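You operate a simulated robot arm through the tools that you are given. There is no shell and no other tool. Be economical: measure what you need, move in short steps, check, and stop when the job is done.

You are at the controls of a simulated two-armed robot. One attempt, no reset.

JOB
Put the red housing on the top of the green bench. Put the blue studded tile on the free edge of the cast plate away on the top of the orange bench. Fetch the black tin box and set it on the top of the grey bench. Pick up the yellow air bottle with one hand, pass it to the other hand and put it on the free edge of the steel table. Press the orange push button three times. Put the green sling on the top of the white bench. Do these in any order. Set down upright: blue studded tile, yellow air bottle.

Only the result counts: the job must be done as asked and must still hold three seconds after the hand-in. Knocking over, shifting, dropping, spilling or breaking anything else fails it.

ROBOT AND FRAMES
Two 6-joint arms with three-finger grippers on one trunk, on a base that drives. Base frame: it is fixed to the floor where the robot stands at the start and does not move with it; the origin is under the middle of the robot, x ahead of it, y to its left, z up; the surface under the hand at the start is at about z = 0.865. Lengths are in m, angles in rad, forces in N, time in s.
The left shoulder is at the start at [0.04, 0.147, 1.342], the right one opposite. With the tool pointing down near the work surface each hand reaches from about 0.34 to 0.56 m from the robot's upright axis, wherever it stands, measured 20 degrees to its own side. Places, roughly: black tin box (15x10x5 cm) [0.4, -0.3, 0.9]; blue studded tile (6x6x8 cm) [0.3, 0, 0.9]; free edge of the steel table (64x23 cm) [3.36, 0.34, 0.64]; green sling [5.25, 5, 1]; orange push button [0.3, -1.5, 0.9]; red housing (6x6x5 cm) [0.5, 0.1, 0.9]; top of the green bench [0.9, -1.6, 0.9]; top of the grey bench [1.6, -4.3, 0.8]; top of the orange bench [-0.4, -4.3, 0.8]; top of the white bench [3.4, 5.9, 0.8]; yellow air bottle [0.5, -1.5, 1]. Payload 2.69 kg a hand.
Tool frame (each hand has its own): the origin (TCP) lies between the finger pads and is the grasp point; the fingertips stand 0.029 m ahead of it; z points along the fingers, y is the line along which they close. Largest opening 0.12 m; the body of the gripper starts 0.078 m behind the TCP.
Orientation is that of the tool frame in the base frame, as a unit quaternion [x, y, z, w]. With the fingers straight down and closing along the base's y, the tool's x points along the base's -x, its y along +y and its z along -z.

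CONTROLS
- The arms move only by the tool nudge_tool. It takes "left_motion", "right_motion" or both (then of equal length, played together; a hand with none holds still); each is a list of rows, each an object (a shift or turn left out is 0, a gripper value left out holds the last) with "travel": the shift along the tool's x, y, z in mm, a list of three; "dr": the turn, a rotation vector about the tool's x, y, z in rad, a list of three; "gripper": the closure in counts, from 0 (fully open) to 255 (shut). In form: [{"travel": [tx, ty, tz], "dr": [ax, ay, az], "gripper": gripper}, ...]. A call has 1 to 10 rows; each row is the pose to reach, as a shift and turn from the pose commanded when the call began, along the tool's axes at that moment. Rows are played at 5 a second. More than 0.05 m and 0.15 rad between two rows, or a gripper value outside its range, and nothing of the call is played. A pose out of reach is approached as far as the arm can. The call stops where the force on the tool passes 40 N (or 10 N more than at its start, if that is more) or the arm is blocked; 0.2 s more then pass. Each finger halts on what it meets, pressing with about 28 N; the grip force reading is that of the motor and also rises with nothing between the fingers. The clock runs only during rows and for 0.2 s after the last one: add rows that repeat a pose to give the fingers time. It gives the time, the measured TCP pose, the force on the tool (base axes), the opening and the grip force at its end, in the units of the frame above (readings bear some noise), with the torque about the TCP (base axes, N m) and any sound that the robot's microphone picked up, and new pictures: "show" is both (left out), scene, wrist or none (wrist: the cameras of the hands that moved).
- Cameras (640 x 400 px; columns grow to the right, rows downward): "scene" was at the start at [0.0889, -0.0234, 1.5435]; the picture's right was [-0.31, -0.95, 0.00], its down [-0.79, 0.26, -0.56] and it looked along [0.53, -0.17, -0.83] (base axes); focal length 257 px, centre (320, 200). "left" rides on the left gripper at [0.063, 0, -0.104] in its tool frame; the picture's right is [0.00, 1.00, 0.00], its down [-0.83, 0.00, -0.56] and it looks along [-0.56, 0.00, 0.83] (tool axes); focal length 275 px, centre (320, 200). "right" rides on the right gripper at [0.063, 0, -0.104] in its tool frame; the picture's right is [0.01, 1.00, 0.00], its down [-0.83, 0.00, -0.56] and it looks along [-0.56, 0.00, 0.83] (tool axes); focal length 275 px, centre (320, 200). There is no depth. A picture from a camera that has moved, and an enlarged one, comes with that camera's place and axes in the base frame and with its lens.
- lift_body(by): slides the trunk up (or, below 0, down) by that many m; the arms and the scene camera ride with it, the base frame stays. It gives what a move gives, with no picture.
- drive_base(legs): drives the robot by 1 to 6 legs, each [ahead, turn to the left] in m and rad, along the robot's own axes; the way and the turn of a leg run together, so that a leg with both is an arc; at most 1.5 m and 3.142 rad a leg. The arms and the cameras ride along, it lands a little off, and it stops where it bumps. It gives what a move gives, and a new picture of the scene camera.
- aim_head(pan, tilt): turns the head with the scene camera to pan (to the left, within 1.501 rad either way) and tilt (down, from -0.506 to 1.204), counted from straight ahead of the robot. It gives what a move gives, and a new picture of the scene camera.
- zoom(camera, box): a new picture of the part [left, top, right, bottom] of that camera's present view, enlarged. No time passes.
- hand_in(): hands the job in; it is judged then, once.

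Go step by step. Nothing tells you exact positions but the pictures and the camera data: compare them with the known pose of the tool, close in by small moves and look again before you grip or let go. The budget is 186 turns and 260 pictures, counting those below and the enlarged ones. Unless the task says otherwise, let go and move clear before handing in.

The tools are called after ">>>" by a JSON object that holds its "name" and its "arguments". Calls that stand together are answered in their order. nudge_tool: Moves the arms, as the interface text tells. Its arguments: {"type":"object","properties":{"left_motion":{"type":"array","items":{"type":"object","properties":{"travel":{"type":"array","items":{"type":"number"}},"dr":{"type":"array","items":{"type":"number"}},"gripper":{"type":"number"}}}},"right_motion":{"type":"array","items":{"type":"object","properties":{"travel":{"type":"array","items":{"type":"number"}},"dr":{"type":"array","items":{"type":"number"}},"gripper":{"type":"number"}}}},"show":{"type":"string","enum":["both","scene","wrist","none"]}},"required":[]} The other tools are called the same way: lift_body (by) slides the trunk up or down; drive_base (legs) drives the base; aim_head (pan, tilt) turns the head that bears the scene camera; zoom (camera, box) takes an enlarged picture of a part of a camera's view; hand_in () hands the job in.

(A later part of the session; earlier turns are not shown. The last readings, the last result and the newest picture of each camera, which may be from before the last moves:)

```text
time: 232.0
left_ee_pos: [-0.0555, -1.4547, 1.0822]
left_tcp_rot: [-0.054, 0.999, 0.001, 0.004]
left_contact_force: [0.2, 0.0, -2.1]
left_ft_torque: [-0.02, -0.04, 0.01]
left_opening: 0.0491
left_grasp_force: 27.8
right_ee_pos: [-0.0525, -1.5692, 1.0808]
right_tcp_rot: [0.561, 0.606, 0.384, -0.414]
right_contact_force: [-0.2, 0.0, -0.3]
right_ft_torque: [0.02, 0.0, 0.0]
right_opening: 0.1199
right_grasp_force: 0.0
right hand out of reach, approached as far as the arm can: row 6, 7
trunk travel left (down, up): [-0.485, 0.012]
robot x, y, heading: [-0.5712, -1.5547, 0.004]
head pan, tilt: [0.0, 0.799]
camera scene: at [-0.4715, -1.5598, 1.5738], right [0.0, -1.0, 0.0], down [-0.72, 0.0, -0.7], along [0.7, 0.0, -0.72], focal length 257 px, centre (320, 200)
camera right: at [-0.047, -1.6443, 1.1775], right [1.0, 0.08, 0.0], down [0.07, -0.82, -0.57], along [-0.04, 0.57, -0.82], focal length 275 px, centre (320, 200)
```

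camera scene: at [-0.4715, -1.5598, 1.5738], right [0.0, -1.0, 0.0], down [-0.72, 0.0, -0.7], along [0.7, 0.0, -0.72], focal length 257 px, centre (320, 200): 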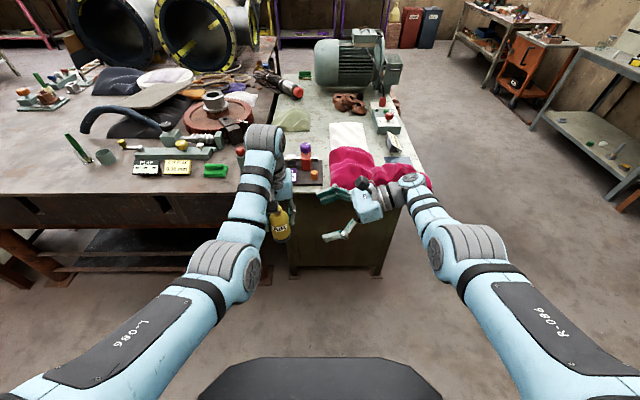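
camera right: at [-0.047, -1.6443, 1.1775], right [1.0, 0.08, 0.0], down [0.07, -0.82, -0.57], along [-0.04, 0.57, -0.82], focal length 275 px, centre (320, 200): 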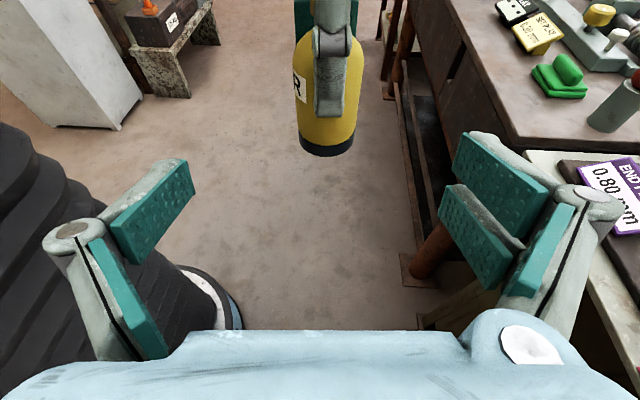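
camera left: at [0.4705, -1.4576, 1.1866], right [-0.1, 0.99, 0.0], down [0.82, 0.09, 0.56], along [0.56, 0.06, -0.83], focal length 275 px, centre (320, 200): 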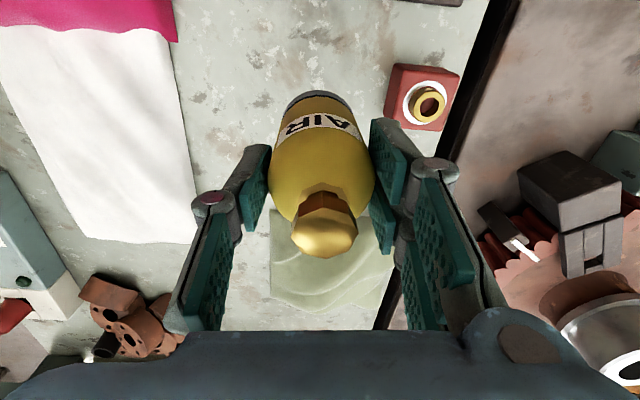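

The bottle sits well centred between the right fingers. Advancing along the tool axis partway.

>>> {"name": "nudge_tool", "arguments": {"right_motion": [{"travel": [0, 2, 25]}, {"travel": [0, 4, 50]}, {"travel": [0, 5, 75]}, {"travel": [0, 5, 75]}], "show": "both"}}

```text
time: 233.0
left_ee_pos: [-0.0564, -1.4537, 1.0816]
left_tcp_rot: [-0.053, 0.999, 0.001, 0.003]
left_contact_force: [-0.2, 0.3, -2.2]
left_ft_torque: [0.01, 0.0, -0.03]
left_opening: 0.0486
left_grasp_force: 28.0
right_ee_pos: [-0.0664, -1.502, 1.0575]
right_tcp_rot: [0.56, 0.606, 0.383, -0.415]
right_contact_force: [0.2, -0.1, -1.0]
right_ft_torque: [0.02, -0.01, -0.03]
right_opening: 0.1199
right_grasp_force: 0.1
right hand out of reach, approached as far as the arm can: row 2, 3, 4
trunk travel left (down, up): [-0.485, 0.012]
robot x, y, heading: [-0.5748, -1.5538, 0.003]
head pan, tilt: [0.0, 0.799]
camera scene: at [-0.4709, -1.5594, 1.5738], right [0.0, -1.0, 0.0], down [-0.72, 0.0, -0.7], along [0.7, 0.0, -0.72], focal length 257 px, centre (320, 200)
camera right: at [-0.0602, -1.5762, 1.1545], right [1.0, 0.08, 0.0], down [0.07, -0.82, -0.57], along [-0.04, 0.57, -0.82], focal length 275 px, centre (320, 200)
```

scene: 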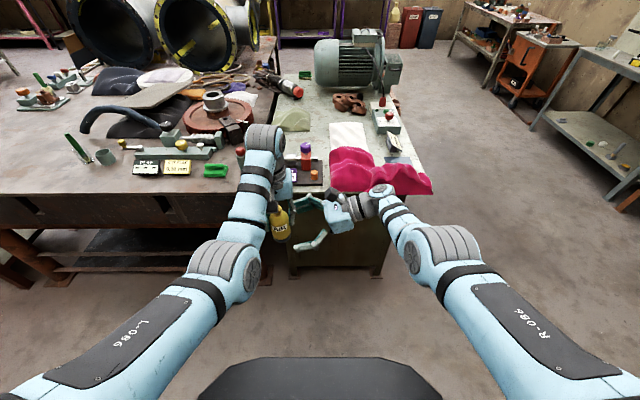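
right: 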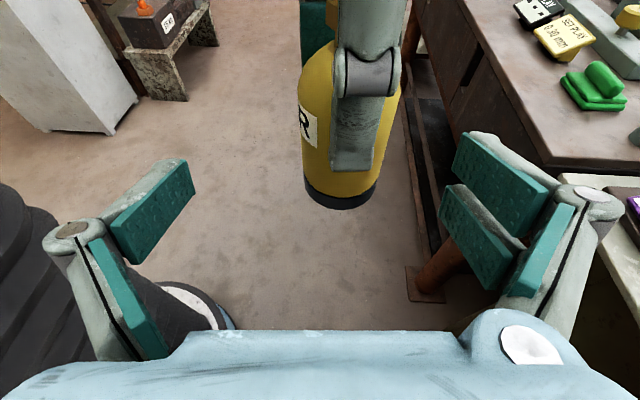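

The right arm is at its reach limit, so I'll bring the bottle the rest of the way with the left hand (5 cm right, 2 cm up).

>>> {"name": "nudge_tool", "arguments": {"left_motion": [{"travel": [4, -8, -15]}, {"travel": [10, -23, -20]}, {"travel": [17, -35, -20]}, {"travel": [17, -35, -20]}], "show": "both"}}

>>> {"name": "zoom", "arguments": {"camera": "scene", "box": [230, 160, 430, 285]}}

```text
time: 234.0
left_ee_pos: [-0.0593, -1.4934, 1.097]
left_tcp_rot: [-0.054, 0.999, 0.001, 0.004]
left_contact_force: [-0.1, -0.3, -2.7]
left_ft_torque: [-0.02, -0.01, 0.02]
left_opening: 0.0486
left_grasp_force: 27.6
left hand out of reach, approached as far as the arm can: row 1, 2, 3, 4
right_ee_pos: [-0.0651, -1.5021, 1.0576]
right_tcp_rot: [0.561, 0.605, 0.384, -0.414]
right_contact_force: [0.2, -0.7, -0.6]
right_ft_torque: [-0.02, -0.02, 0.01]
right_opening: 0.1201
right_grasp_force: 0.0
trunk travel left (down, up): [-0.485, 0.012]
robot x, y, heading: [-0.5754, -1.5628, 0.003]
head pan, tilt: [0.0, 0.799]
camera scene: at [-0.471, -1.559, 1.5738], right [0.0, -1.0, 0.0], down [-0.72, 0.0, -0.7], along [0.7, 0.0, -0.72], focal length 257 px, centre (320, 200)
camera left: at [-0.1221, -1.5004, 1.2014], right [-0.1, 0.99, 0.0], down [0.82, 0.08, 0.56], along [0.56, 0.06, -0.83], focal length 275 px, centre (320, 200)
```

scene: 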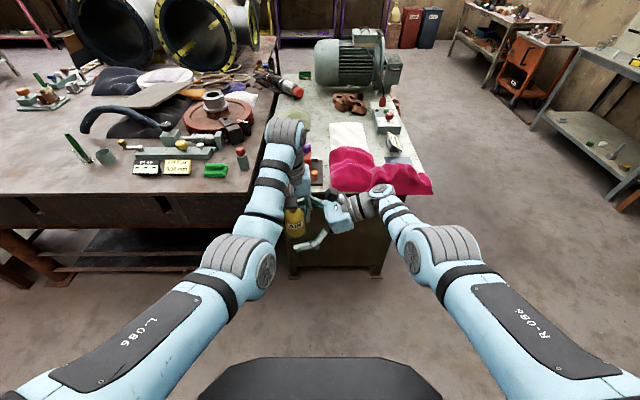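
left: 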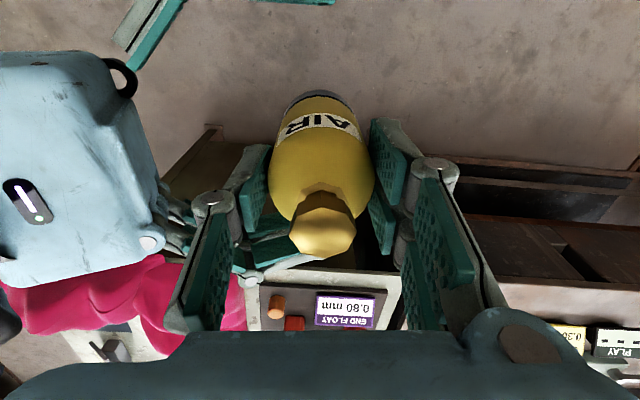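

```text
3.20 times, centred on (330, 222) of scene
camera zoom: at [-0.471, -1.559, 1.5738], right [0.0, -1.0, 0.0], down [-0.72, 0.0, -0.7], along [0.7, 0.0, -0.72], focal length 821 px, centre (288, 128)
```

zoom: 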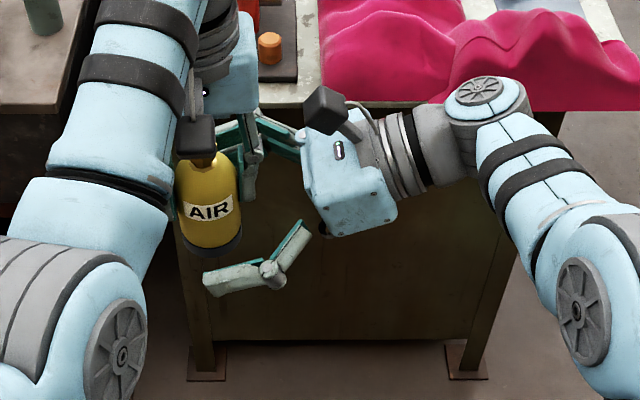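

Very close. Fine-aligning the right hand by about 9 mm.

>>> {"name": "nudge_tool", "arguments": {"right_motion": [{"travel": [0, 9, 5]}, {"travel": [-3, 9, 9]}, {"travel": [-3, 9, 9]}], "show": "wrist"}}

```text
time: 234.8
left_ee_pos: [-0.0593, -1.4935, 1.0965]
left_tcp_rot: [-0.054, 0.999, 0.001, 0.004]
left_contact_force: [-0.4, -0.7, -1.9]
left_ft_torque: [-0.01, 0.0, -0.01]
left_opening: 0.0488
left_grasp_force: 28.0
right_ee_pos: [-0.0669, -1.4975, 1.0569]
right_tcp_rot: [0.56, 0.605, 0.384, -0.415]
right_contact_force: [0.1, 0.1, 0.5]
right_ft_torque: [0.01, 0.0, 0.0]
right_opening: 0.12
right_grasp_force: 0.0
right hand out of reach, approached as far as the arm can: row 1, 2, 3
trunk travel left (down, up): [-0.485, 0.012]
robot x, y, heading: [-0.5717, -1.5623, 0.0]
head pan, tilt: [0.0, 0.799]
camera right: at [-0.0617, -1.5723, 1.1524], right [1.0, 0.08, 0.0], down [0.07, -0.82, -0.57], along [-0.04, 0.57, -0.82], focal length 275 px, centre (320, 200)
```

right: 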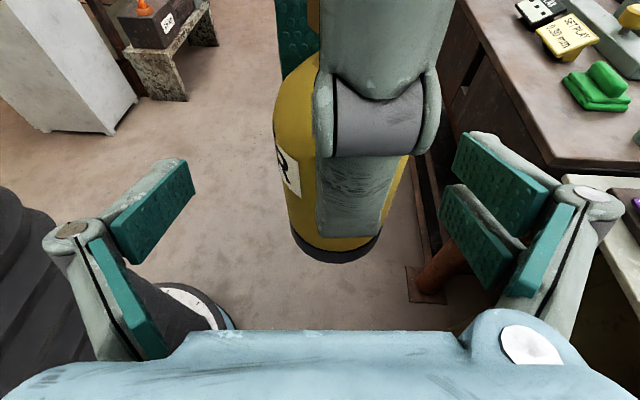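

>>> {"name": "nudge_tool", "arguments": {"left_motion": [{"travel": [6, 0, 4]}, {"travel": [12, 0, 8]}, {"travel": [12, 0, 8]}], "show": "none"}}

```text
time: 235.6
left_ee_pos: [-0.0661, -1.4968, 1.0871]
left_tcp_rot: [-0.053, 0.999, 0.001, 0.004]
left_contact_force: [-0.4, -0.4, -1.1]
left_ft_torque: [0.02, 0.02, 0.01]
left_opening: 0.0485
left_grasp_force: 28.0
left hand out of reach, approached as far as the arm can: row 2, 3
right_ee_pos: [-0.0668, -1.4976, 1.0563]
right_tcp_rot: [0.561, 0.605, 0.384, -0.414]
right_contact_force: [0.4, 0.5, -0.1]
right_ft_torque: [0.0, -0.01, 0.01]
right_opening: 0.12
right_grasp_force: 0.1
trunk travel left (down, up): [-0.485, 0.012]
robot x, y, heading: [-0.5748, -1.5562, 0.0]
head pan, tilt: [0.0, 0.799]
```

>>> {"name": "nudge_tool", "arguments": {"right_motion": [{"travel": [-5, 3, 2]}, {"travel": [-10, 3, 4]}, {"travel": [-10, 3, 4]}], "show": "wrist"}}

```text
time: 236.4
left_ee_pos: [-0.067, -1.496, 1.085]
left_tcp_rot: [-0.054, 0.999, 0.001, 0.004]
left_contact_force: [-0.1, -1.2, -2.8]
left_ft_torque: [-0.02, -0.02, 0.0]
left_opening: 0.0486
left_grasp_force: 28.2
right_ee_pos: [-0.0689, -1.4987, 1.0517]
right_tcp_rot: [0.561, 0.605, 0.384, -0.414]
right_contact_force: [0.2, 0.4, -0.3]
right_ft_torque: [-0.03, -0.02, -0.01]
right_opening: 0.1201
right_grasp_force: 0.1
right hand out of reach, approached as far as the arm can: row 1, 2, 3
trunk travel left (down, up): [-0.485, 0.012]
robot x, y, heading: [-0.576, -1.5569, 0.003]
head pan, tilt: [0.0, 0.799]
camera right: at [-0.0634, -1.5742, 1.1482], right [1.0, 0.08, 0.0], down [0.07, -0.82, -0.57], along [-0.04, 0.57, -0.82], focal length 275 px, centre (320, 200)
```

right: 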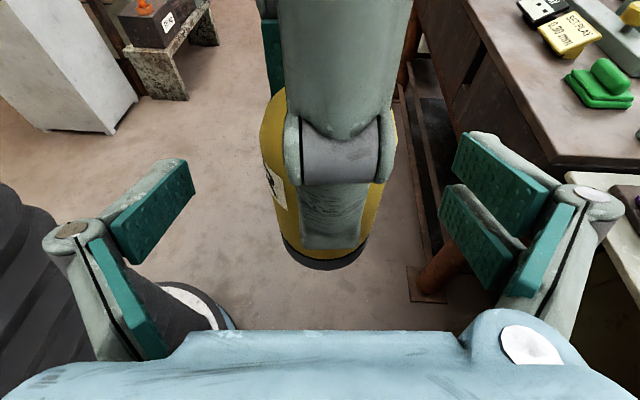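

Centred. Closing the right gripper on the bottle.

>>> {"name": "nudge_tool", "arguments": {"right_motion": [{"gripper": 120}, {"gripper": 255}, {"gripper": 255}, {"gripper": 255}, {"gripper": 255}], "show": "wrist"}}

```text
time: 237.6
left_ee_pos: [-0.0666, -1.4967, 1.0851]
left_tcp_rot: [-0.053, 0.999, 0.0, 0.0]
left_contact_force: [-31.5, -2.6, 11.4]
left_ft_torque: [-0.05, 1.08, -0.01]
left_opening: 0.0488
left_grasp_force: 28.3
right_ee_pos: [-0.0676, -1.5003, 1.0507]
right_tcp_rot: [0.562, 0.605, 0.385, -0.412]
right_contact_force: [31.9, 3.1, -12.2]
right_ft_torque: [-0.06, 0.04, -0.17]
right_opening: 0.048
right_grasp_force: 27.8
trunk travel left (down, up): [-0.485, 0.012]
robot x, y, heading: [-0.5741, -1.5579, 0.003]
head pan, tilt: [0.0, 0.799]
camera right: at [-0.0627, -1.5745, 1.1482], right [1.0, 0.07, 0.01], down [0.06, -0.82, -0.57], along [-0.04, 0.57, -0.82], focal length 275 px, centre (320, 200)
```

right: 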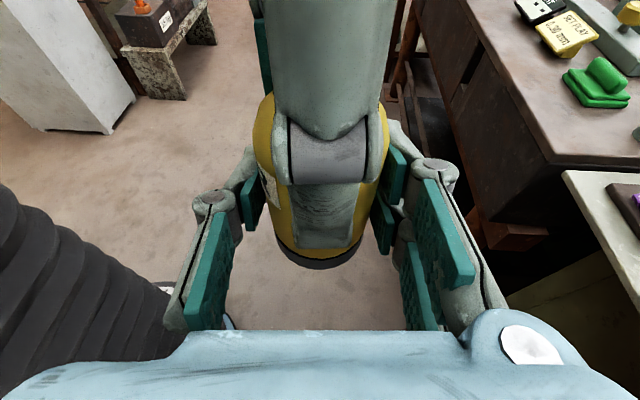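

Both hands hold it. I'll open the left just slightly and slide it straight up.

>>> {"name": "nudge_tool", "arguments": {"left_motion": [{"gripper": 142}, {"gripper": 136}, {"gripper": 136}], "show": "none"}}

>>> {"name": "nudge_tool", "arguments": {"left_motion": [{"travel": [-5, 0, -15]}, {"travel": [-10, 0, -30]}, {"travel": [-15, 0, -50]}, {"travel": [-25, 0, -80]}, {"travel": [-25, 0, -80]}], "show": "both"}}

```text
time: 238.4
left_ee_pos: [-0.0646, -1.4954, 1.0862]
left_tcp_rot: [-0.054, 0.999, 0.001, 0.006]
left_contact_force: [0.2, 0.1, 0.3]
left_ft_torque: [0.0, -0.03, -0.03]
left_opening: 0.0558
left_grasp_force: 0.1
right_ee_pos: [-0.0683, -1.4982, 1.05]
right_tcp_rot: [0.561, 0.606, 0.383, -0.415]
right_contact_force: [-0.1, -0.2, 0.5]
right_ft_torque: [-0.01, 0.0, 0.0]
right_opening: 0.0479
right_grasp_force: 27.8
trunk travel left (down, up): [-0.485, 0.012]
robot x, y, heading: [-0.5728, -1.5586, -0.001]
head pan, tilt: [0.0, 0.799]
```

```text
time: 239.6
left_ee_pos: [-0.037, -1.495, 1.1658]
left_tcp_rot: [-0.054, 0.999, 0.002, 0.004]
left_contact_force: [-0.6, 0.1, 0.6]
left_ft_torque: [-0.02, 0.0, -0.01]
left_opening: 0.0561
left_grasp_force: 0.0
left hand out of reach, approached as far as the arm can: row 1, 2, 3, 4, 5
right_ee_pos: [-0.0694, -1.5005, 1.0523]
right_tcp_rot: [0.56, 0.606, 0.383, -0.415]
right_contact_force: [-0.1, 0.2, 0.2]
right_ft_torque: [0.01, 0.02, 0.01]
right_opening: 0.0481
right_grasp_force: 27.5
trunk travel left (down, up): [-0.485, 0.012]
robot x, y, heading: [-0.5737, -1.557, -0.001]
head pan, tilt: [0.0, 0.799]
camera scene: at [-0.4711, -1.5593, 1.5738], right [0.0, -1.0, 0.0], down [-0.72, 0.0, -0.7], along [0.7, 0.0, -0.72], focal length 257 px, centre (320, 200)
camera left: at [-0.0998, -1.5029, 1.2696], right [-0.1, 0.99, 0.0], down [0.82, 0.08, 0.56], along [0.56, 0.06, -0.83], focal length 275 px, centre (320, 200)
```

scene: 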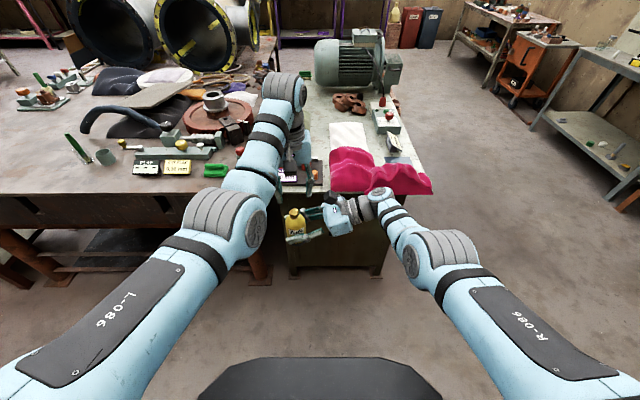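
left: 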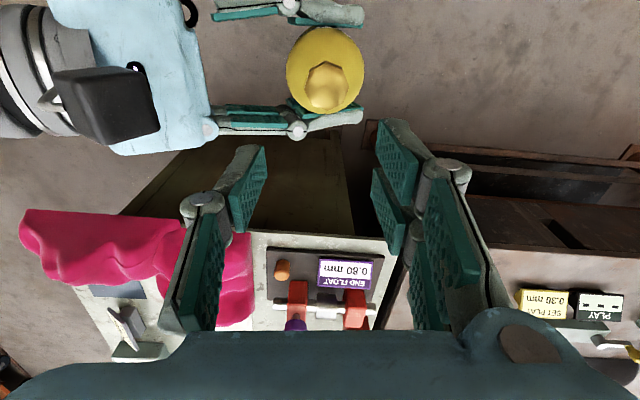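

The hand-over succeeded: the right hand holds the bottle. I'll move the left hand aside and drive around the right end of the green bench toward the steel table.

>>> {"name": "nudge_tool", "arguments": {"left_motion": [{"travel": [0, 40, -10]}, {"travel": [0, 80, -10]}, {"travel": [0, 120, -10]}, {"travel": [0, 150, -10]}], "show": "none"}}

>>> {"name": "drive_base", "arguments": {"legs": [[0, -1.571], [1.2, 0], [0, 1.571]]}}

>>> {"name": "aim_head", "arguments": {"pan": 0.45, "tilt": 0.2}}

```text
time: 240.6
left_ee_pos: [-0.0138, -1.3455, 1.1711]
left_tcp_rot: [-0.054, 0.999, 0.001, 0.002]
left_contact_force: [-0.4, 1.1, -0.7]
left_ft_torque: [0.01, 0.0, -0.02]
left_opening: 0.056
left_grasp_force: 0.0
left hand out of reach, approached as far as the arm can: row 1, 2, 3, 4
right_ee_pos: [-0.0685, -1.4988, 1.0513]
right_tcp_rot: [0.561, 0.606, 0.383, -0.414]
right_contact_force: [0.8, 0.0, -0.2]
right_ft_torque: [-0.01, -0.04, 0.02]
right_opening: 0.0479
right_grasp_force: 27.9
trunk travel left (down, up): [-0.485, 0.012]
robot x, y, heading: [-0.5768, -1.5595, 0.005]
head pan, tilt: [0.0, 0.799]
```

```text
time: 254.4
left_ee_pos: [-0.0198, -2.5467, 1.1708]
left_tcp_rot: [-0.057, 0.998, 0.001, 0.003]
left_contact_force: [0.8, -1.0, 0.1]
left_ft_torque: [0.04, 0.02, -0.01]
left_opening: 0.056
left_grasp_force: 0.1
right_ee_pos: [-0.073, -2.6988, 1.0511]
right_tcp_rot: [0.558, 0.607, 0.383, -0.416]
right_contact_force: [-0.2, 0.0, -0.2]
right_ft_torque: [0.0, -0.01, -0.01]
right_opening: 0.048
right_grasp_force: 27.8
trunk travel left (down, up): [-0.485, 0.012]
robot x, y, heading: [-0.5771, -2.7618, 0.008]
head pan, tilt: [0.0, 0.799]
camera scene: at [-0.4762, -2.7622, 1.5738], right [0.01, -1.0, 0.0], down [-0.72, -0.01, -0.7], along [0.7, 0.01, -0.72], focal length 257 px, centre (320, 200)
```

scene: 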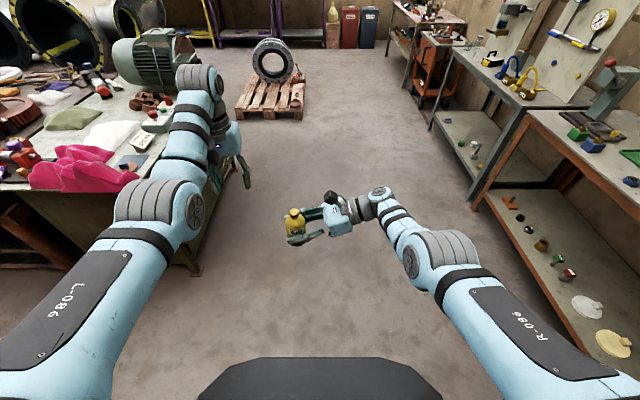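

```text
time: 255.4
left_ee_pos: [-0.0206, -2.5472, 1.1714]
left_tcp_rot: [-0.057, 0.998, 0.001, 0.003]
left_contact_force: [-0.6, 0.1, -0.1]
left_ft_torque: [0.0, -0.01, 0.01]
left_opening: 0.0562
left_grasp_force: 0.2
right_ee_pos: [-0.0742, -2.6998, 1.0523]
right_tcp_rot: [0.558, 0.607, 0.383, -0.416]
right_contact_force: [0.2, -0.2, 1.0]
right_ft_torque: [0.01, 0.0, -0.01]
right_opening: 0.0478
right_grasp_force: 28.3
trunk travel left (down, up): [-0.485, 0.012]
robot x, y, heading: [-0.5806, -2.7597, 0.003]
head pan, tilt: [0.45, 0.201]
camera scene: at [-0.4734, -2.7211, 1.6274], right [0.44, -0.9, 0.0], down [-0.18, -0.09, -0.98], along [0.88, 0.43, -0.2], focal length 257 px, centre (320, 200)
```

scene: 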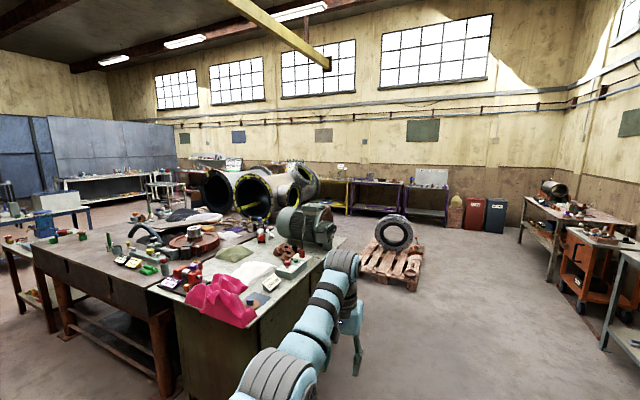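

The pipes' table lies beyond; its free edge should be on the far (+x) side. I'll drive along y≈-2.85 past the pallet to x≈3.9 and look north.

>>> {"name": "drive_base", "arguments": {"legs": [[0, -0.03], [1.5, 0], [1.5, 0], [1.5, 0.03], [0, 1.571]]}}

>>> {"name": "aim_head", "arguments": {"pan": 0.0, "tilt": 0.35}}

```text
time: 281.2
left_ee_pos: [3.7467, -2.3814, 1.1715]
left_tcp_rot: [0.736, -0.677, -0.003, -0.001]
left_contact_force: [0.6, 0.1, 0.0]
left_ft_torque: [0.01, -0.01, 0.0]
left_opening: 0.0558
left_grasp_force: 0.1
right_ee_pos: [3.8987, -2.4394, 1.0517]
right_tcp_rot: [-0.022, 0.825, -0.015, -0.564]
right_contact_force: [0.6, -1.1, 0.0]
right_ft_torque: [0.03, 0.01, 0.01]
right_opening: 0.048
right_grasp_force: 27.6
trunk travel left (down, up): [-0.485, 0.012]
robot x, y, heading: [3.9432, -2.9451, 1.547]
head pan, tilt: [0.45, 0.201]
camera scene: at [3.9079, -2.8409, 1.6274], right [0.91, 0.42, 0.0], down [0.08, -0.18, -0.98], along [-0.41, 0.89, -0.2], focal length 257 px, centre (320, 200)
```

scene: 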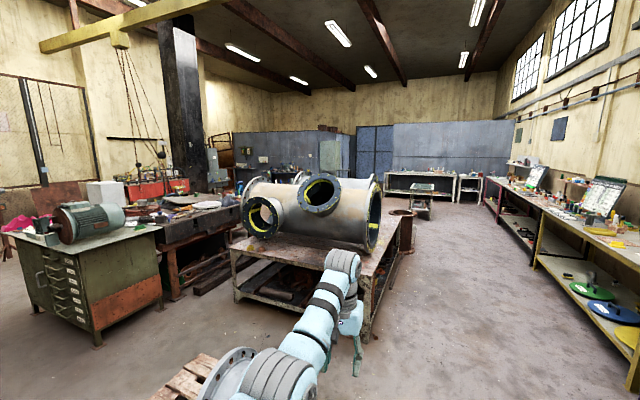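

```text
time: 282.1
left_ee_pos: [3.7476, -2.3806, 1.17]
left_tcp_rot: [0.736, -0.677, -0.001, 0.0]
left_contact_force: [-1.1, 0.2, -0.4]
left_ft_torque: [0.0, 0.02, -0.02]
left_opening: 0.0557
left_grasp_force: 0.1
right_ee_pos: [3.8987, -2.4381, 1.0494]
right_tcp_rot: [-0.021, 0.825, -0.014, -0.564]
right_contact_force: [-0.1, -0.8, 0.3]
right_ft_torque: [0.0, -0.03, 0.01]
right_opening: 0.0481
right_grasp_force: 27.9
trunk travel left (down, up): [-0.485, 0.012]
robot x, y, heading: [3.9443, -2.9471, 1.546]
head pan, tilt: [0.0, 0.351]
camera scene: at [3.9479, -2.8327, 1.6135], right [1.0, -0.02, 0.0], down [-0.01, -0.34, -0.94], along [0.02, 0.94, -0.34], focal length 257 px, centre (320, 200)
```

scene: 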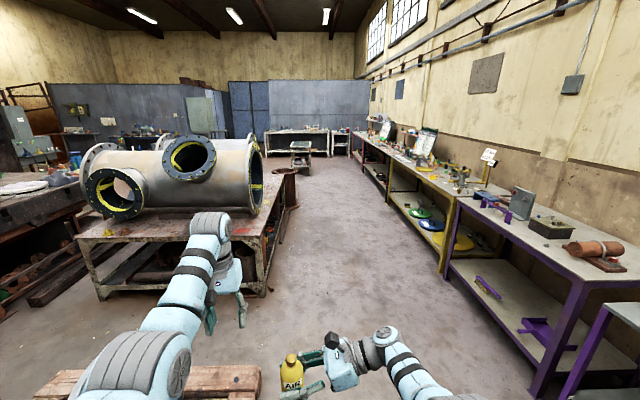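

The pipe table is ahead-left; its free strip is on the right edge, around x 3.25–3.47, y 0–0.66. I'll approach it facing -x, so first I swing the left arm out to the robot's left side, away from the pipes.

>>> {"name": "nudge_tool", "arguments": {"left_motion": [{"travel": [10, 35, 0]}, {"travel": [20, 70, 0]}, {"travel": [35, 105, 0]}, {"travel": [55, 140, 0]}, {"travel": [75, 175, 0]}, {"travel": [100, 210, 0]}, {"travel": [125, 245, 0]}, {"travel": [155, 275, 0]}, {"travel": [185, 300, 0]}, {"travel": [215, 320, 0]}], "show": "none"}}

>>> {"name": "drive_base", "arguments": {"legs": [[0, 0.0], [1.5, 0], [1.1, 0]]}}

>>> {"name": "aim_head", "arguments": {"pan": 0.9, "tilt": 0.6}}

```text
time: 284.3
left_ee_pos: [3.3991, -2.5147, 1.1428]
left_tcp_rot: [0.735, -0.678, -0.002, -0.002]
left_contact_force: [0.0, 0.4, 0.7]
left_ft_torque: [0.01, -0.01, 0.0]
left_opening: 0.056
left_grasp_force: 0.0
left hand out of reach, approached as far as the arm can: row 1, 2, 3, 4, 5, 6, 7, 8, 9, 10
right_ee_pos: [3.8979, -2.4393, 1.0517]
right_tcp_rot: [-0.022, 0.825, -0.014, -0.564]
right_contact_force: [0.3, -1.9, 0.4]
right_ft_torque: [0.03, 0.03, -0.04]
right_opening: 0.048
right_grasp_force: 28.3
trunk travel left (down, up): [-0.485, 0.012]
robot x, y, heading: [3.9483, -2.9426, 1.551]
head pan, tilt: [0.0, 0.351]
```

```text
time: 293.8
left_ee_pos: [3.4131, -0.8011, 1.1429]
left_tcp_rot: [0.746, -0.666, 0.01, 0.005]
left_contact_force: [-6.2, -27.4, 1.5]
left_ft_torque: [-0.77, -0.1, 1.13]
left_opening: 0.0597
left_grasp_force: 3.6
right_ee_pos: [3.9141, -0.7093, 1.0547]
right_tcp_rot: [-0.028, 0.825, -0.018, -0.565]
right_contact_force: [-0.5, -0.6, -0.9]
right_ft_torque: [0.01, 0.07, -0.03]
right_opening: 0.048
right_grasp_force: 27.7
trunk travel left (down, up): [-0.485, 0.012]
robot x, y, heading: [3.9635, -1.2102, 1.566]
head pan, tilt: [0.0, 0.351]
stopped in leg 3: the force on the tool passed its limit at 93 N (the readings are from after the stop); the commanded pose is now the measured one
camera scene: at [3.9679, -1.1042, 1.6138], right [1.0, 0.0, 0.0], down [0.0, -0.34, -0.94], along [0.0, 0.94, -0.34], focal length 257 px, centre (320, 200)
```

scene: 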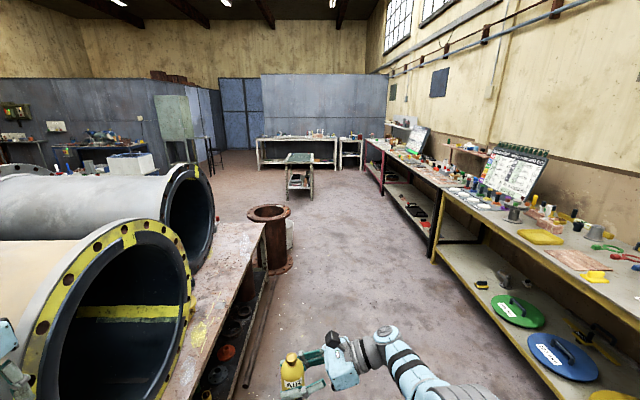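

```text
time: 295.0
left_ee_pos: [3.4176, -0.7978, 1.1453]
left_tcp_rot: [0.742, -0.67, 0.005, 0.0]
left_contact_force: [-4.0, -17.8, 10.0]
left_ft_torque: [-0.3, 0.41, 0.64]
left_opening: 0.0608
left_grasp_force: 3.1
right_ee_pos: [3.9153, -0.7123, 1.0557]
right_tcp_rot: [-0.028, 0.825, -0.016, -0.565]
right_contact_force: [-0.2, -0.4, 0.4]
right_ft_torque: [0.0, -0.01, 0.03]
right_opening: 0.048
right_grasp_force: 28.1
trunk travel left (down, up): [-0.485, 0.012]
robot x, y, heading: [3.971, -1.2133, 1.562]
head pan, tilt: [0.901, 0.6]
camera scene: at [3.9003, -1.1462, 1.5912], right [0.63, 0.78, 0.0], down [0.44, -0.35, -0.83], along [-0.64, 0.52, -0.56], focal length 257 px, centre (320, 200)
```

scene: 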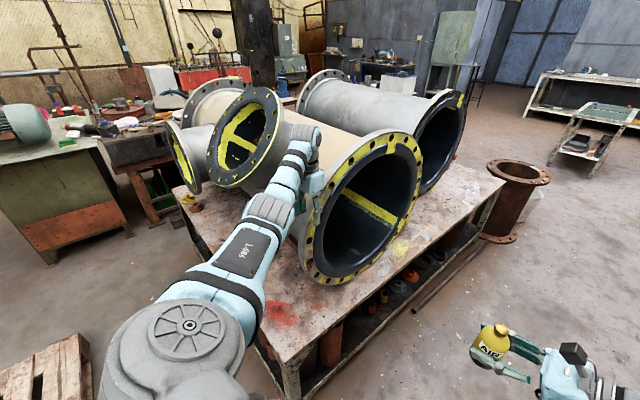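

The left hand touched the big pipe flange; I misjudged its outreach. Backing straight off and bringing the left arm back in.

>>> {"name": "drive_base", "arguments": {"legs": [[-0.3, 0]]}}

>>> {"name": "nudge_tool", "arguments": {"left_motion": [{"travel": [-10, -40, 0]}, {"travel": [-20, -80, 0]}, {"travel": [-30, -120, 0]}, {"travel": [-40, -160, 0]}, {"travel": [-60, -200, 0]}, {"travel": [-80, -235, 0]}, {"travel": [-80, -235, 0]}], "show": "none"}}

>>> {"name": "aim_head", "arguments": {"pan": 0.6, "tilt": 0.5}}

```text
time: 297.0
left_ee_pos: [3.4123, -1.0845, 1.1417]
left_tcp_rot: [0.743, -0.669, 0.009, 0.003]
left_contact_force: [-1.0, 0.1, -0.4]
left_ft_torque: [-0.03, 0.0, -0.01]
left_opening: 0.0561
left_grasp_force: 0.0
right_ee_pos: [3.9113, -0.999, 1.0498]
right_tcp_rot: [-0.025, 0.825, -0.019, -0.564]
right_contact_force: [-0.6, 1.0, -1.8]
right_ft_torque: [-0.02, 0.01, 0.03]
right_opening: 0.048
right_grasp_force: 28.1
trunk travel left (down, up): [-0.485, 0.012]
robot x, y, heading: [3.9668, -1.5099, 1.561]
head pan, tilt: [0.901, 0.6]
camera scene: at [3.8962, -1.4284, 1.5904], right [0.63, 0.78, 0.0], down [0.44, -0.36, -0.82], along [-0.64, 0.52, -0.57], focal length 257 px, centre (320, 200)
```

scene: 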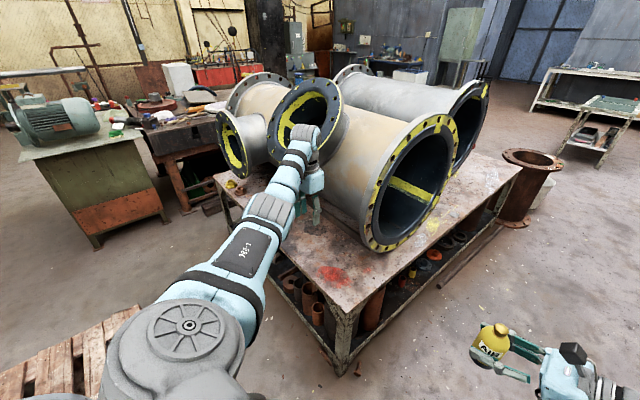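

```text
time: 298.6
left_ee_pos: [3.6347, -0.9689, 1.1395]
left_tcp_rot: [0.743, -0.67, 0.009, 0.003]
left_contact_force: [-0.1, -0.2, -0.4]
left_ft_torque: [-0.01, 0.03, 0.03]
left_opening: 0.0559
left_grasp_force: 0.1
left hand out of reach, approached as far as the arm can: row 1, 2, 3, 4, 5, 6, 7
right_ee_pos: [3.9117, -1.0024, 1.0526]
right_tcp_rot: [-0.027, 0.826, -0.018, -0.563]
right_contact_force: [-0.1, 0.5, -1.9]
right_ft_torque: [-0.03, -0.02, 0.02]
right_opening: 0.0483
right_grasp_force: 28.4
trunk travel left (down, up): [-0.485, 0.012]
robot x, y, heading: [3.9673, -1.5059, 1.562]
head pan, tilt: [0.901, 0.6]
```

```text
time: 299.4
left_ee_pos: [3.6326, -0.9688, 1.14]
left_tcp_rot: [0.744, -0.669, 0.008, 0.002]
left_contact_force: [0.9, 0.9, -0.9]
left_ft_torque: [0.01, 0.02, -0.01]
left_opening: 0.056
left_grasp_force: 0.0
right_ee_pos: [3.9124, -1.0012, 1.0516]
right_tcp_rot: [-0.028, 0.826, -0.019, -0.563]
right_contact_force: [-0.1, 0.3, -2.0]
right_ft_torque: [0.0, -0.02, -0.02]
right_opening: 0.0483
right_grasp_force: 27.8
trunk travel left (down, up): [-0.485, 0.012]
robot x, y, heading: [3.9646, -1.509, 1.561]
head pan, tilt: [0.6, 0.499]
camera scene: at [3.9143, -1.4132, 1.5997], right [0.83, 0.56, 0.0], down [0.27, -0.4, -0.88], along [-0.49, 0.73, -0.48], focal length 257 px, centre (320, 200)
```

scene: 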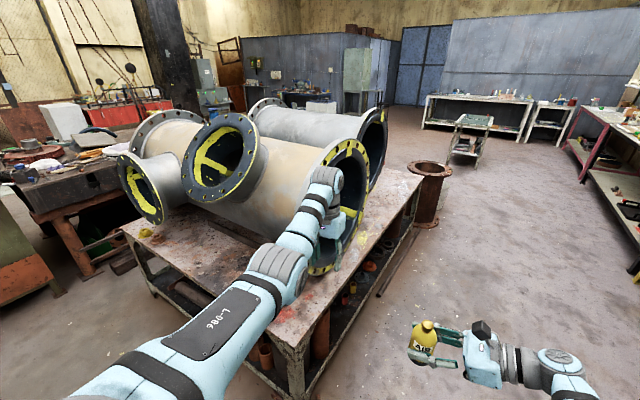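

The pipes look unmoved. I'll drive north with ample clearance, then turn to face the table's free edge obliquely so the left arm stays outside the table.

>>> {"name": "drive_base", "arguments": {"legs": [[0, -0.055], [1.3, 0], [0.9, 0], [0, 2.13]]}}

>>> {"name": "aim_head", "arguments": {"pan": 0.0, "tilt": 0.8}}

```text
time: 315.8
left_ee_pos: [3.7609, 0.1403, 1.1391]
left_tcp_rot: [0.954, 0.299, 0.006, -0.006]
left_contact_force: [-0.5, 1.0, -0.2]
left_ft_torque: [-0.02, 0.02, -0.01]
left_opening: 0.056
left_grasp_force: 0.1
right_ee_pos: [3.6572, 0.4008, 1.0522]
right_tcp_rot: [0.724, -0.396, 0.495, 0.271]
right_contact_force: [-0.4, 0.4, -1.6]
right_ft_torque: [0.0, 0.0, -0.02]
right_opening: 0.0479
right_grasp_force: 28.2
trunk travel left (down, up): [-0.485, 0.012]
robot x, y, heading: [4.0733, 0.6899, -2.649]
head pan, tilt: [0.6, 0.499]
camera scene: at [4.0164, 0.5979, 1.5998], right [-0.89, 0.46, 0.0], down [0.22, 0.43, -0.88], along [-0.4, -0.78, -0.48], focal length 257 px, centre (320, 200)
```

scene: 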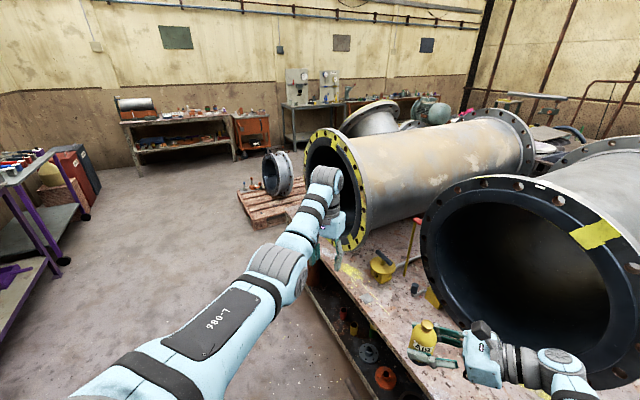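

```text
time: 316.8
left_ee_pos: [3.7624, 0.1399, 1.1405]
left_tcp_rot: [0.954, 0.299, 0.006, -0.006]
left_contact_force: [0.7, 0.3, 0.6]
left_ft_torque: [0.02, 0.01, -0.02]
left_opening: 0.0559
left_grasp_force: 0.1
right_ee_pos: [3.6576, 0.4009, 1.053]
right_tcp_rot: [0.724, -0.397, 0.495, 0.271]
right_contact_force: [-0.1, 0.0, -1.9]
right_ft_torque: [0.01, 0.01, 0.02]
right_opening: 0.0478
right_grasp_force: 28.4
trunk travel left (down, up): [-0.485, 0.012]
robot x, y, heading: [4.0715, 0.6905, -2.653]
head pan, tilt: [0.0, 0.799]
camera scene: at [3.9875, 0.6402, 1.5738], right [-0.47, 0.88, 0.0], down [0.63, 0.34, -0.7], along [-0.61, -0.33, -0.72], focal length 257 px, centre (320, 200)
```

scene: 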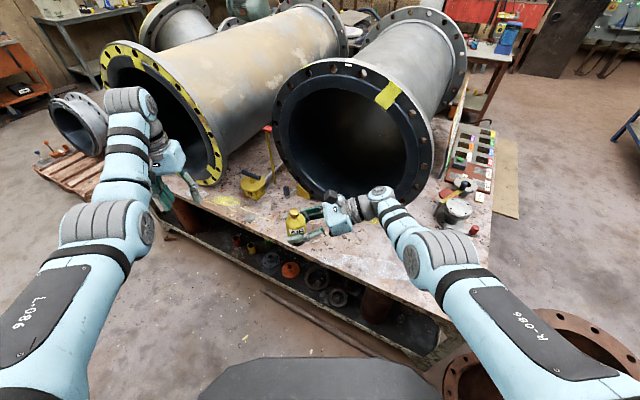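

The free strip near [3.42, 0.28] is clear. Driving in 0.27 m, then lowering with the trunk.

>>> {"name": "drive_base", "arguments": {"legs": [[0.27, 0]]}}

>>> {"name": "lift_body", "arguments": {"by": -0.3}}

>>> {"name": "nudge_tool", "arguments": {"right_motion": [{"travel": [0, 0, 0]}], "show": "both"}}

```text
time: 318.7
left_ee_pos: [3.5243, 0.0149, 1.1423]
left_tcp_rot: [0.955, 0.297, 0.005, -0.006]
left_contact_force: [0.4, -0.3, 0.8]
left_ft_torque: [-0.01, 0.02, -0.04]
left_opening: 0.0562
left_grasp_force: 0.2
right_ee_pos: [3.4197, 0.2741, 1.0543]
right_tcp_rot: [0.724, -0.397, 0.494, 0.273]
right_contact_force: [0.7, 0.1, -1.6]
right_ft_torque: [0.02, 0.04, -0.03]
right_opening: 0.0477
right_grasp_force: 28.7
trunk travel left (down, up): [-0.485, 0.012]
robot x, y, heading: [3.8388, 0.5606, -2.652]
head pan, tilt: [0.0, 0.799]
camera scene: at [3.7527, 0.5147, 1.5741], right [-0.47, 0.88, 0.0], down [0.63, 0.34, -0.7], along [-0.62, -0.33, -0.71], focal length 257 px, centre (320, 200)
```

scene: 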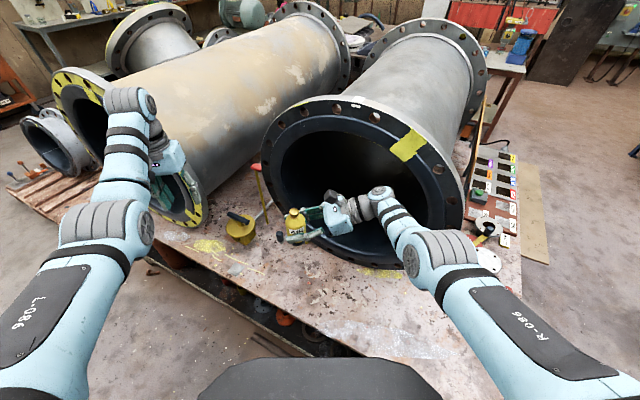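

```text
time: 321.7
left_ee_pos: [3.5206, 0.013, 0.8399]
left_tcp_rot: [0.955, 0.297, 0.006, -0.007]
left_contact_force: [-0.8, -0.5, 0.8]
left_ft_torque: [0.02, 0.01, 0.03]
left_opening: 0.0559
left_grasp_force: 0.0
right_ee_pos: [3.4187, 0.2729, 0.7532]
right_tcp_rot: [0.724, -0.398, 0.494, 0.272]
right_contact_force: [0.3, -0.5, -2.3]
right_ft_torque: [0.0, -0.03, 0.0]
right_opening: 0.0479
right_grasp_force: 27.8
trunk travel left (down, up): [-0.185, 0.312]
robot x, y, heading: [3.8377, 0.5608, -2.651]
head pan, tilt: [0.0, 0.799]
```

```text
time: 322.1
left_ee_pos: [3.5217, 0.0142, 0.841]
left_tcp_rot: [0.955, 0.297, 0.006, -0.006]
left_contact_force: [-0.2, 0.5, -0.6]
left_ft_torque: [0.0, 0.02, -0.01]
left_opening: 0.0559
left_grasp_force: 0.0
right_ee_pos: [3.4175, 0.2725, 0.7527]
right_tcp_rot: [0.724, -0.397, 0.495, 0.272]
right_contact_force: [0.0, -1.0, -1.9]
right_ft_torque: [0.01, -0.01, 0.0]
right_opening: 0.0478
right_grasp_force: 27.6
trunk travel left (down, up): [-0.185, 0.312]
robot x, y, heading: [3.8368, 0.5609, -2.648]
head pan, tilt: [0.0, 0.799]
camera scene: at [3.7485, 0.5124, 1.2744], right [-0.47, 0.88, 0.0], down [0.63, 0.34, -0.7], along [-0.61, -0.33, -0.72], focal length 257 px, centre (320, 200)
camera right: at [3.3777, 0.3348, 0.8501], right [-0.84, -0.54, 0.0], down [-0.44, 0.69, -0.57], along [0.3, -0.48, -0.82], focal length 275 px, centre (320, 200)
```

scene: 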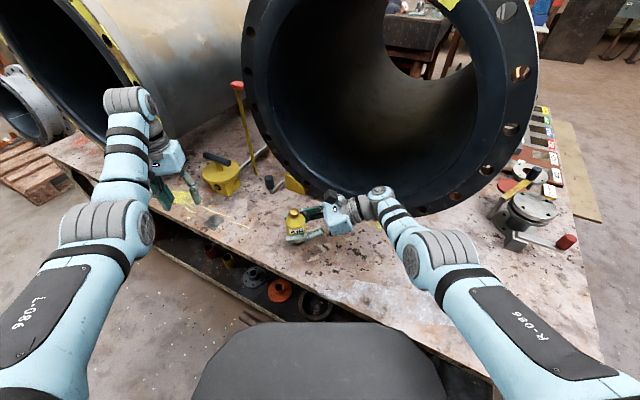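
right: 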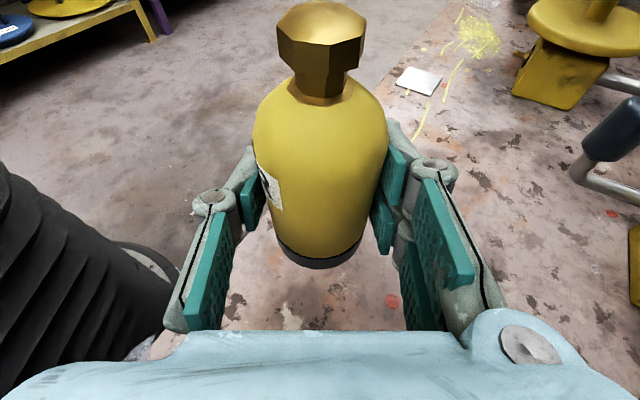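

The spot below is clear. Lowering further with the trunk.

>>> {"name": "lift_body", "arguments": {"by": -0.055}}

>>> {"name": "lift_body", "arguments": {"by": -0.008}}

```text
time: 323.0
left_ee_pos: [3.5212, 0.014, 0.7834]
left_tcp_rot: [0.955, 0.297, 0.005, -0.005]
left_contact_force: [-0.3, -0.1, -0.5]
left_ft_torque: [0.01, -0.01, -0.01]
left_opening: 0.0559
left_grasp_force: 0.1
right_ee_pos: [3.4192, 0.2729, 0.6976]
right_tcp_rot: [0.724, -0.397, 0.495, 0.271]
right_contact_force: [0.3, 0.4, -1.9]
right_ft_torque: [-0.02, -0.01, -0.02]
right_opening: 0.0479
right_grasp_force: 27.9
trunk travel left (down, up): [-0.13, 0.367]
robot x, y, heading: [3.8373, 0.563, -2.648]
head pan, tilt: [0.0, 0.799]
```

```text
time: 323.6
left_ee_pos: [3.5212, 0.0137, 0.7766]
left_tcp_rot: [0.955, 0.298, 0.007, -0.007]
left_contact_force: [0.0, -0.6, 0.1]
left_ft_torque: [0.01, 0.0, 0.03]
left_opening: 0.0558
left_grasp_force: 0.0
right_ee_pos: [3.4181, 0.2723, 0.6892]
right_tcp_rot: [0.723, -0.398, 0.495, 0.272]
right_contact_force: [0.9, -0.4, -1.8]
right_ft_torque: [-0.01, 0.01, -0.01]
right_opening: 0.0479
right_grasp_force: 28.2
trunk travel left (down, up): [-0.122, 0.375]
robot x, y, heading: [3.8381, 0.5616, -2.649]
head pan, tilt: [0.0, 0.799]
```

>>> {"name": "lift_body", "arguments": {"by": -0.005}}

>>> {"name": "zoom", "arguments": {"camera": "right", "box": [200, 150, 440, 300]}}

```text
time: 324.1
left_ee_pos: [3.5212, 0.0136, 0.7715]
left_tcp_rot: [0.955, 0.297, 0.006, -0.006]
left_contact_force: [-0.1, -0.3, -0.1]
left_ft_torque: [-0.01, 0.01, -0.03]
left_opening: 0.056
left_grasp_force: 0.0
right_ee_pos: [3.4173, 0.2727, 0.6845]
right_tcp_rot: [0.724, -0.398, 0.494, 0.272]
right_contact_force: [-0.8, 0.0, -1.2]
right_ft_torque: [-0.01, 0.0, -0.04]
right_opening: 0.048
right_grasp_force: 27.5
trunk travel left (down, up): [-0.117, 0.38]
robot x, y, heading: [3.834, 0.5628, -2.651]
head pan, tilt: [0.0, 0.799]
```

```text
2.67 times, centred on (320, 225) of right
camera zoom: at [3.3777, 0.3349, 0.7813], right [-0.84, -0.54, 0.0], down [-0.44, 0.69, -0.57], along [0.3, -0.48, -0.82], focal length 734 px, centre (320, 133)
```

zoom: 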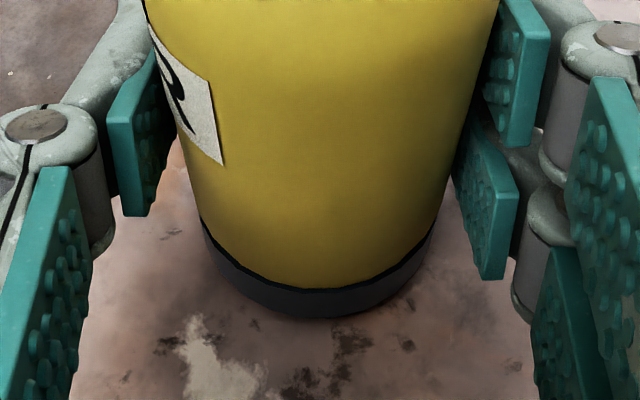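

Almost touching; two more small steps.

>>> {"name": "lift_body", "arguments": {"by": -0.004}}

```text
time: 324.7
left_ee_pos: [3.5205, 0.0129, 0.7671]
left_tcp_rot: [0.955, 0.297, 0.005, -0.007]
left_contact_force: [0.1, -0.8, 0.0]
left_ft_torque: [0.03, -0.02, 0.02]
left_opening: 0.0559
left_grasp_force: 0.2
right_ee_pos: [3.4178, 0.2721, 0.6818]
right_tcp_rot: [0.724, -0.398, 0.494, 0.272]
right_contact_force: [0.0, -0.1, -2.4]
right_ft_torque: [0.0, 0.03, -0.01]
right_opening: 0.0479
right_grasp_force: 27.8
trunk travel left (down, up): [-0.113, 0.384]
robot x, y, heading: [3.8337, 0.5612, -2.65]
head pan, tilt: [0.0, 0.799]
```

>>> {"name": "lift_body", "arguments": {"by": -0.004}}

```text
time: 325.2
left_ee_pos: [3.5214, 0.0137, 0.7644]
left_tcp_rot: [0.955, 0.297, 0.006, -0.007]
left_contact_force: [0.5, -0.1, -1.2]
left_ft_torque: [-0.02, -0.01, 0.01]
left_opening: 0.0561
left_grasp_force: 0.1
right_ee_pos: [3.4172, 0.2726, 0.6774]
right_tcp_rot: [0.724, -0.396, 0.495, 0.272]
right_contact_force: [-0.3, 1.1, 9.2]
right_ft_torque: [-0.18, -0.04, -0.02]
right_opening: 0.048
right_grasp_force: 27.8
trunk travel left (down, up): [-0.109, 0.388]
robot x, y, heading: [3.8387, 0.5622, -2.651]
head pan, tilt: [0.0, 0.799]
```

Bottle is on the table. Opening and retreating along the tool axis.

>>> {"name": "nudge_tool", "arguments": {"right_motion": [{"gripper": 140}, {"gripper": 110}, {"gripper": 80}, {"gripper": 80}], "show": "wrist"}}

>>> {"name": "nudge_tool", "arguments": {"right_motion": [{"travel": [0, 0, -20]}, {"travel": [0, 0, -45]}, {"travel": [0, 0, -75]}, {"travel": [0, 0, -105]}], "show": "both"}}

```text
time: 326.2
left_ee_pos: [3.5215, 0.0144, 0.7637]
left_tcp_rot: [0.955, 0.298, 0.007, -0.007]
left_contact_force: [0.6, -0.4, -0.7]
left_ft_torque: [-0.01, 0.01, 0.03]
left_opening: 0.0556
left_grasp_force: 0.0
right_ee_pos: [3.4177, 0.2728, 0.6765]
right_tcp_rot: [0.724, -0.398, 0.494, 0.272]
right_contact_force: [-0.3, 0.7, 0.3]
right_ft_torque: [-0.01, 0.04, 0.0]
right_opening: 0.0822
right_grasp_force: 0.0
trunk travel left (down, up): [-0.109, 0.388]
robot x, y, heading: [3.8366, 0.5625, -2.644]
head pan, tilt: [0.0, 0.799]
camera right: at [3.3779, 0.335, 0.7734], right [-0.84, -0.54, 0.0], down [-0.44, 0.69, -0.57], along [0.3, -0.48, -0.82], focal length 275 px, centre (320, 200)
```

right: 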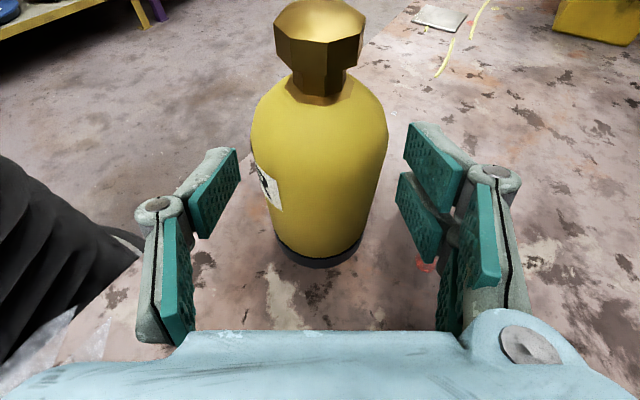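

```text
time: 327.2
left_ee_pos: [3.5209, 0.0142, 0.7639]
left_tcp_rot: [0.955, 0.298, 0.007, -0.006]
left_contact_force: [-0.1, 0.0, -0.4]
left_ft_torque: [-0.02, 0.0, -0.03]
left_opening: 0.056
left_grasp_force: 0.1
right_ee_pos: [3.3565, 0.3529, 0.7138]
right_tcp_rot: [0.723, -0.397, 0.496, 0.271]
right_contact_force: [-0.4, -0.1, -0.2]
right_ft_torque: [-0.02, 0.0, -0.03]
right_opening: 0.0825
right_grasp_force: 0.2
right hand out of reach, approached as far as the arm can: row 2, 3, 4
trunk travel left (down, up): [-0.109, 0.388]
robot x, y, heading: [3.8342, 0.5642, -2.646]
head pan, tilt: [0.0, 0.799]
camera scene: at [3.7486, 0.5133, 1.1975], right [-0.47, 0.88, 0.0], down [0.63, 0.34, -0.7], along [-0.61, -0.33, -0.72], focal length 257 px, centre (320, 200)
camera right: at [3.3168, 0.4147, 0.8101], right [-0.84, -0.54, 0.0], down [-0.44, 0.69, -0.57], along [0.31, -0.48, -0.82], focal length 275 px, centre (320, 200)
```

scene: 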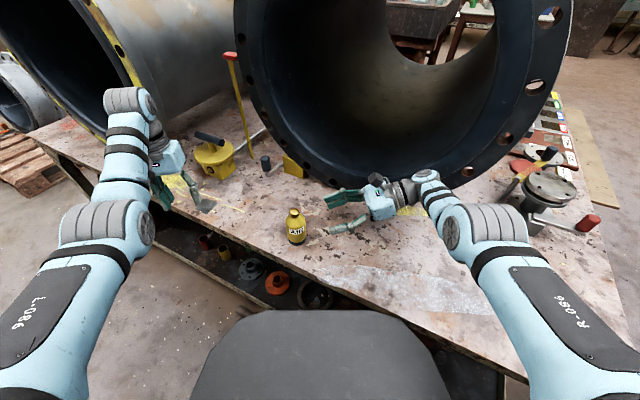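
right: 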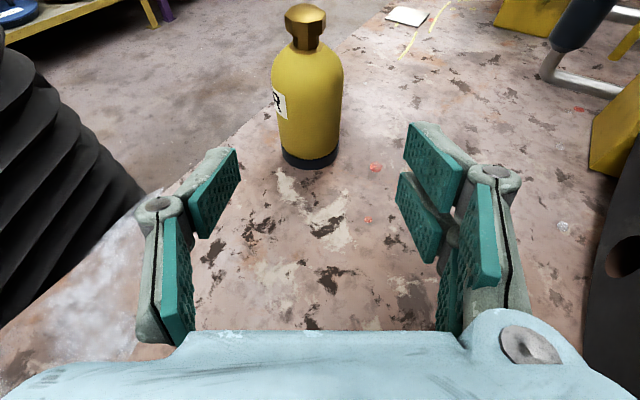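

The bottle stands upright on the free edge. Raising the trunk, then backing away.

>>> {"name": "lift_body", "arguments": {"by": 0.36}}

>>> {"name": "drive_base", "arguments": {"legs": [[-0.35, 0]]}}

```text
time: 330.7
left_ee_pos: [3.5213, 0.0134, 1.1251]
left_tcp_rot: [0.955, 0.298, 0.006, -0.007]
left_contact_force: [-0.4, 0.1, -0.4]
left_ft_torque: [0.02, 0.0, 0.04]
left_opening: 0.0564
left_grasp_force: 0.1
right_ee_pos: [3.3585, 0.3525, 1.0749]
right_tcp_rot: [0.724, -0.397, 0.495, 0.271]
right_contact_force: [0.3, -0.4, 0.0]
right_ft_torque: [0.02, 0.02, 0.02]
right_opening: 0.0826
right_grasp_force: 0.0
trunk travel left (down, up): [-0.469, 0.028]
robot x, y, heading: [3.837, 0.561, -2.649]
head pan, tilt: [0.0, 0.799]
```

```text
time: 333.0
left_ee_pos: [3.8249, 0.1752, 1.1219]
left_tcp_rot: [0.954, 0.299, 0.007, -0.006]
left_contact_force: [-0.4, 0.7, -0.5]
left_ft_torque: [-0.01, 0.0, 0.03]
left_opening: 0.056
left_grasp_force: 0.1
right_ee_pos: [3.6595, 0.5127, 1.0722]
right_tcp_rot: [0.724, -0.398, 0.495, 0.27]
right_contact_force: [-0.6, 0.1, -0.6]
right_ft_torque: [0.0, 0.0, 0.06]
right_opening: 0.0824
right_grasp_force: 0.1
trunk travel left (down, up): [-0.469, 0.028]
robot x, y, heading: [4.1465, 0.7271, -2.648]
head pan, tilt: [0.0, 0.799]
camera scene: at [4.0494, 0.6737, 1.558], right [-0.47, 0.88, 0.0], down [0.63, 0.34, -0.7], along [-0.61, -0.33, -0.72], focal length 257 px, centre (320, 200)
```

scene: 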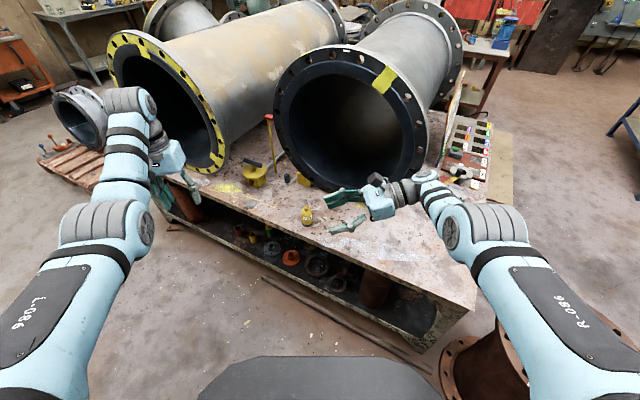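

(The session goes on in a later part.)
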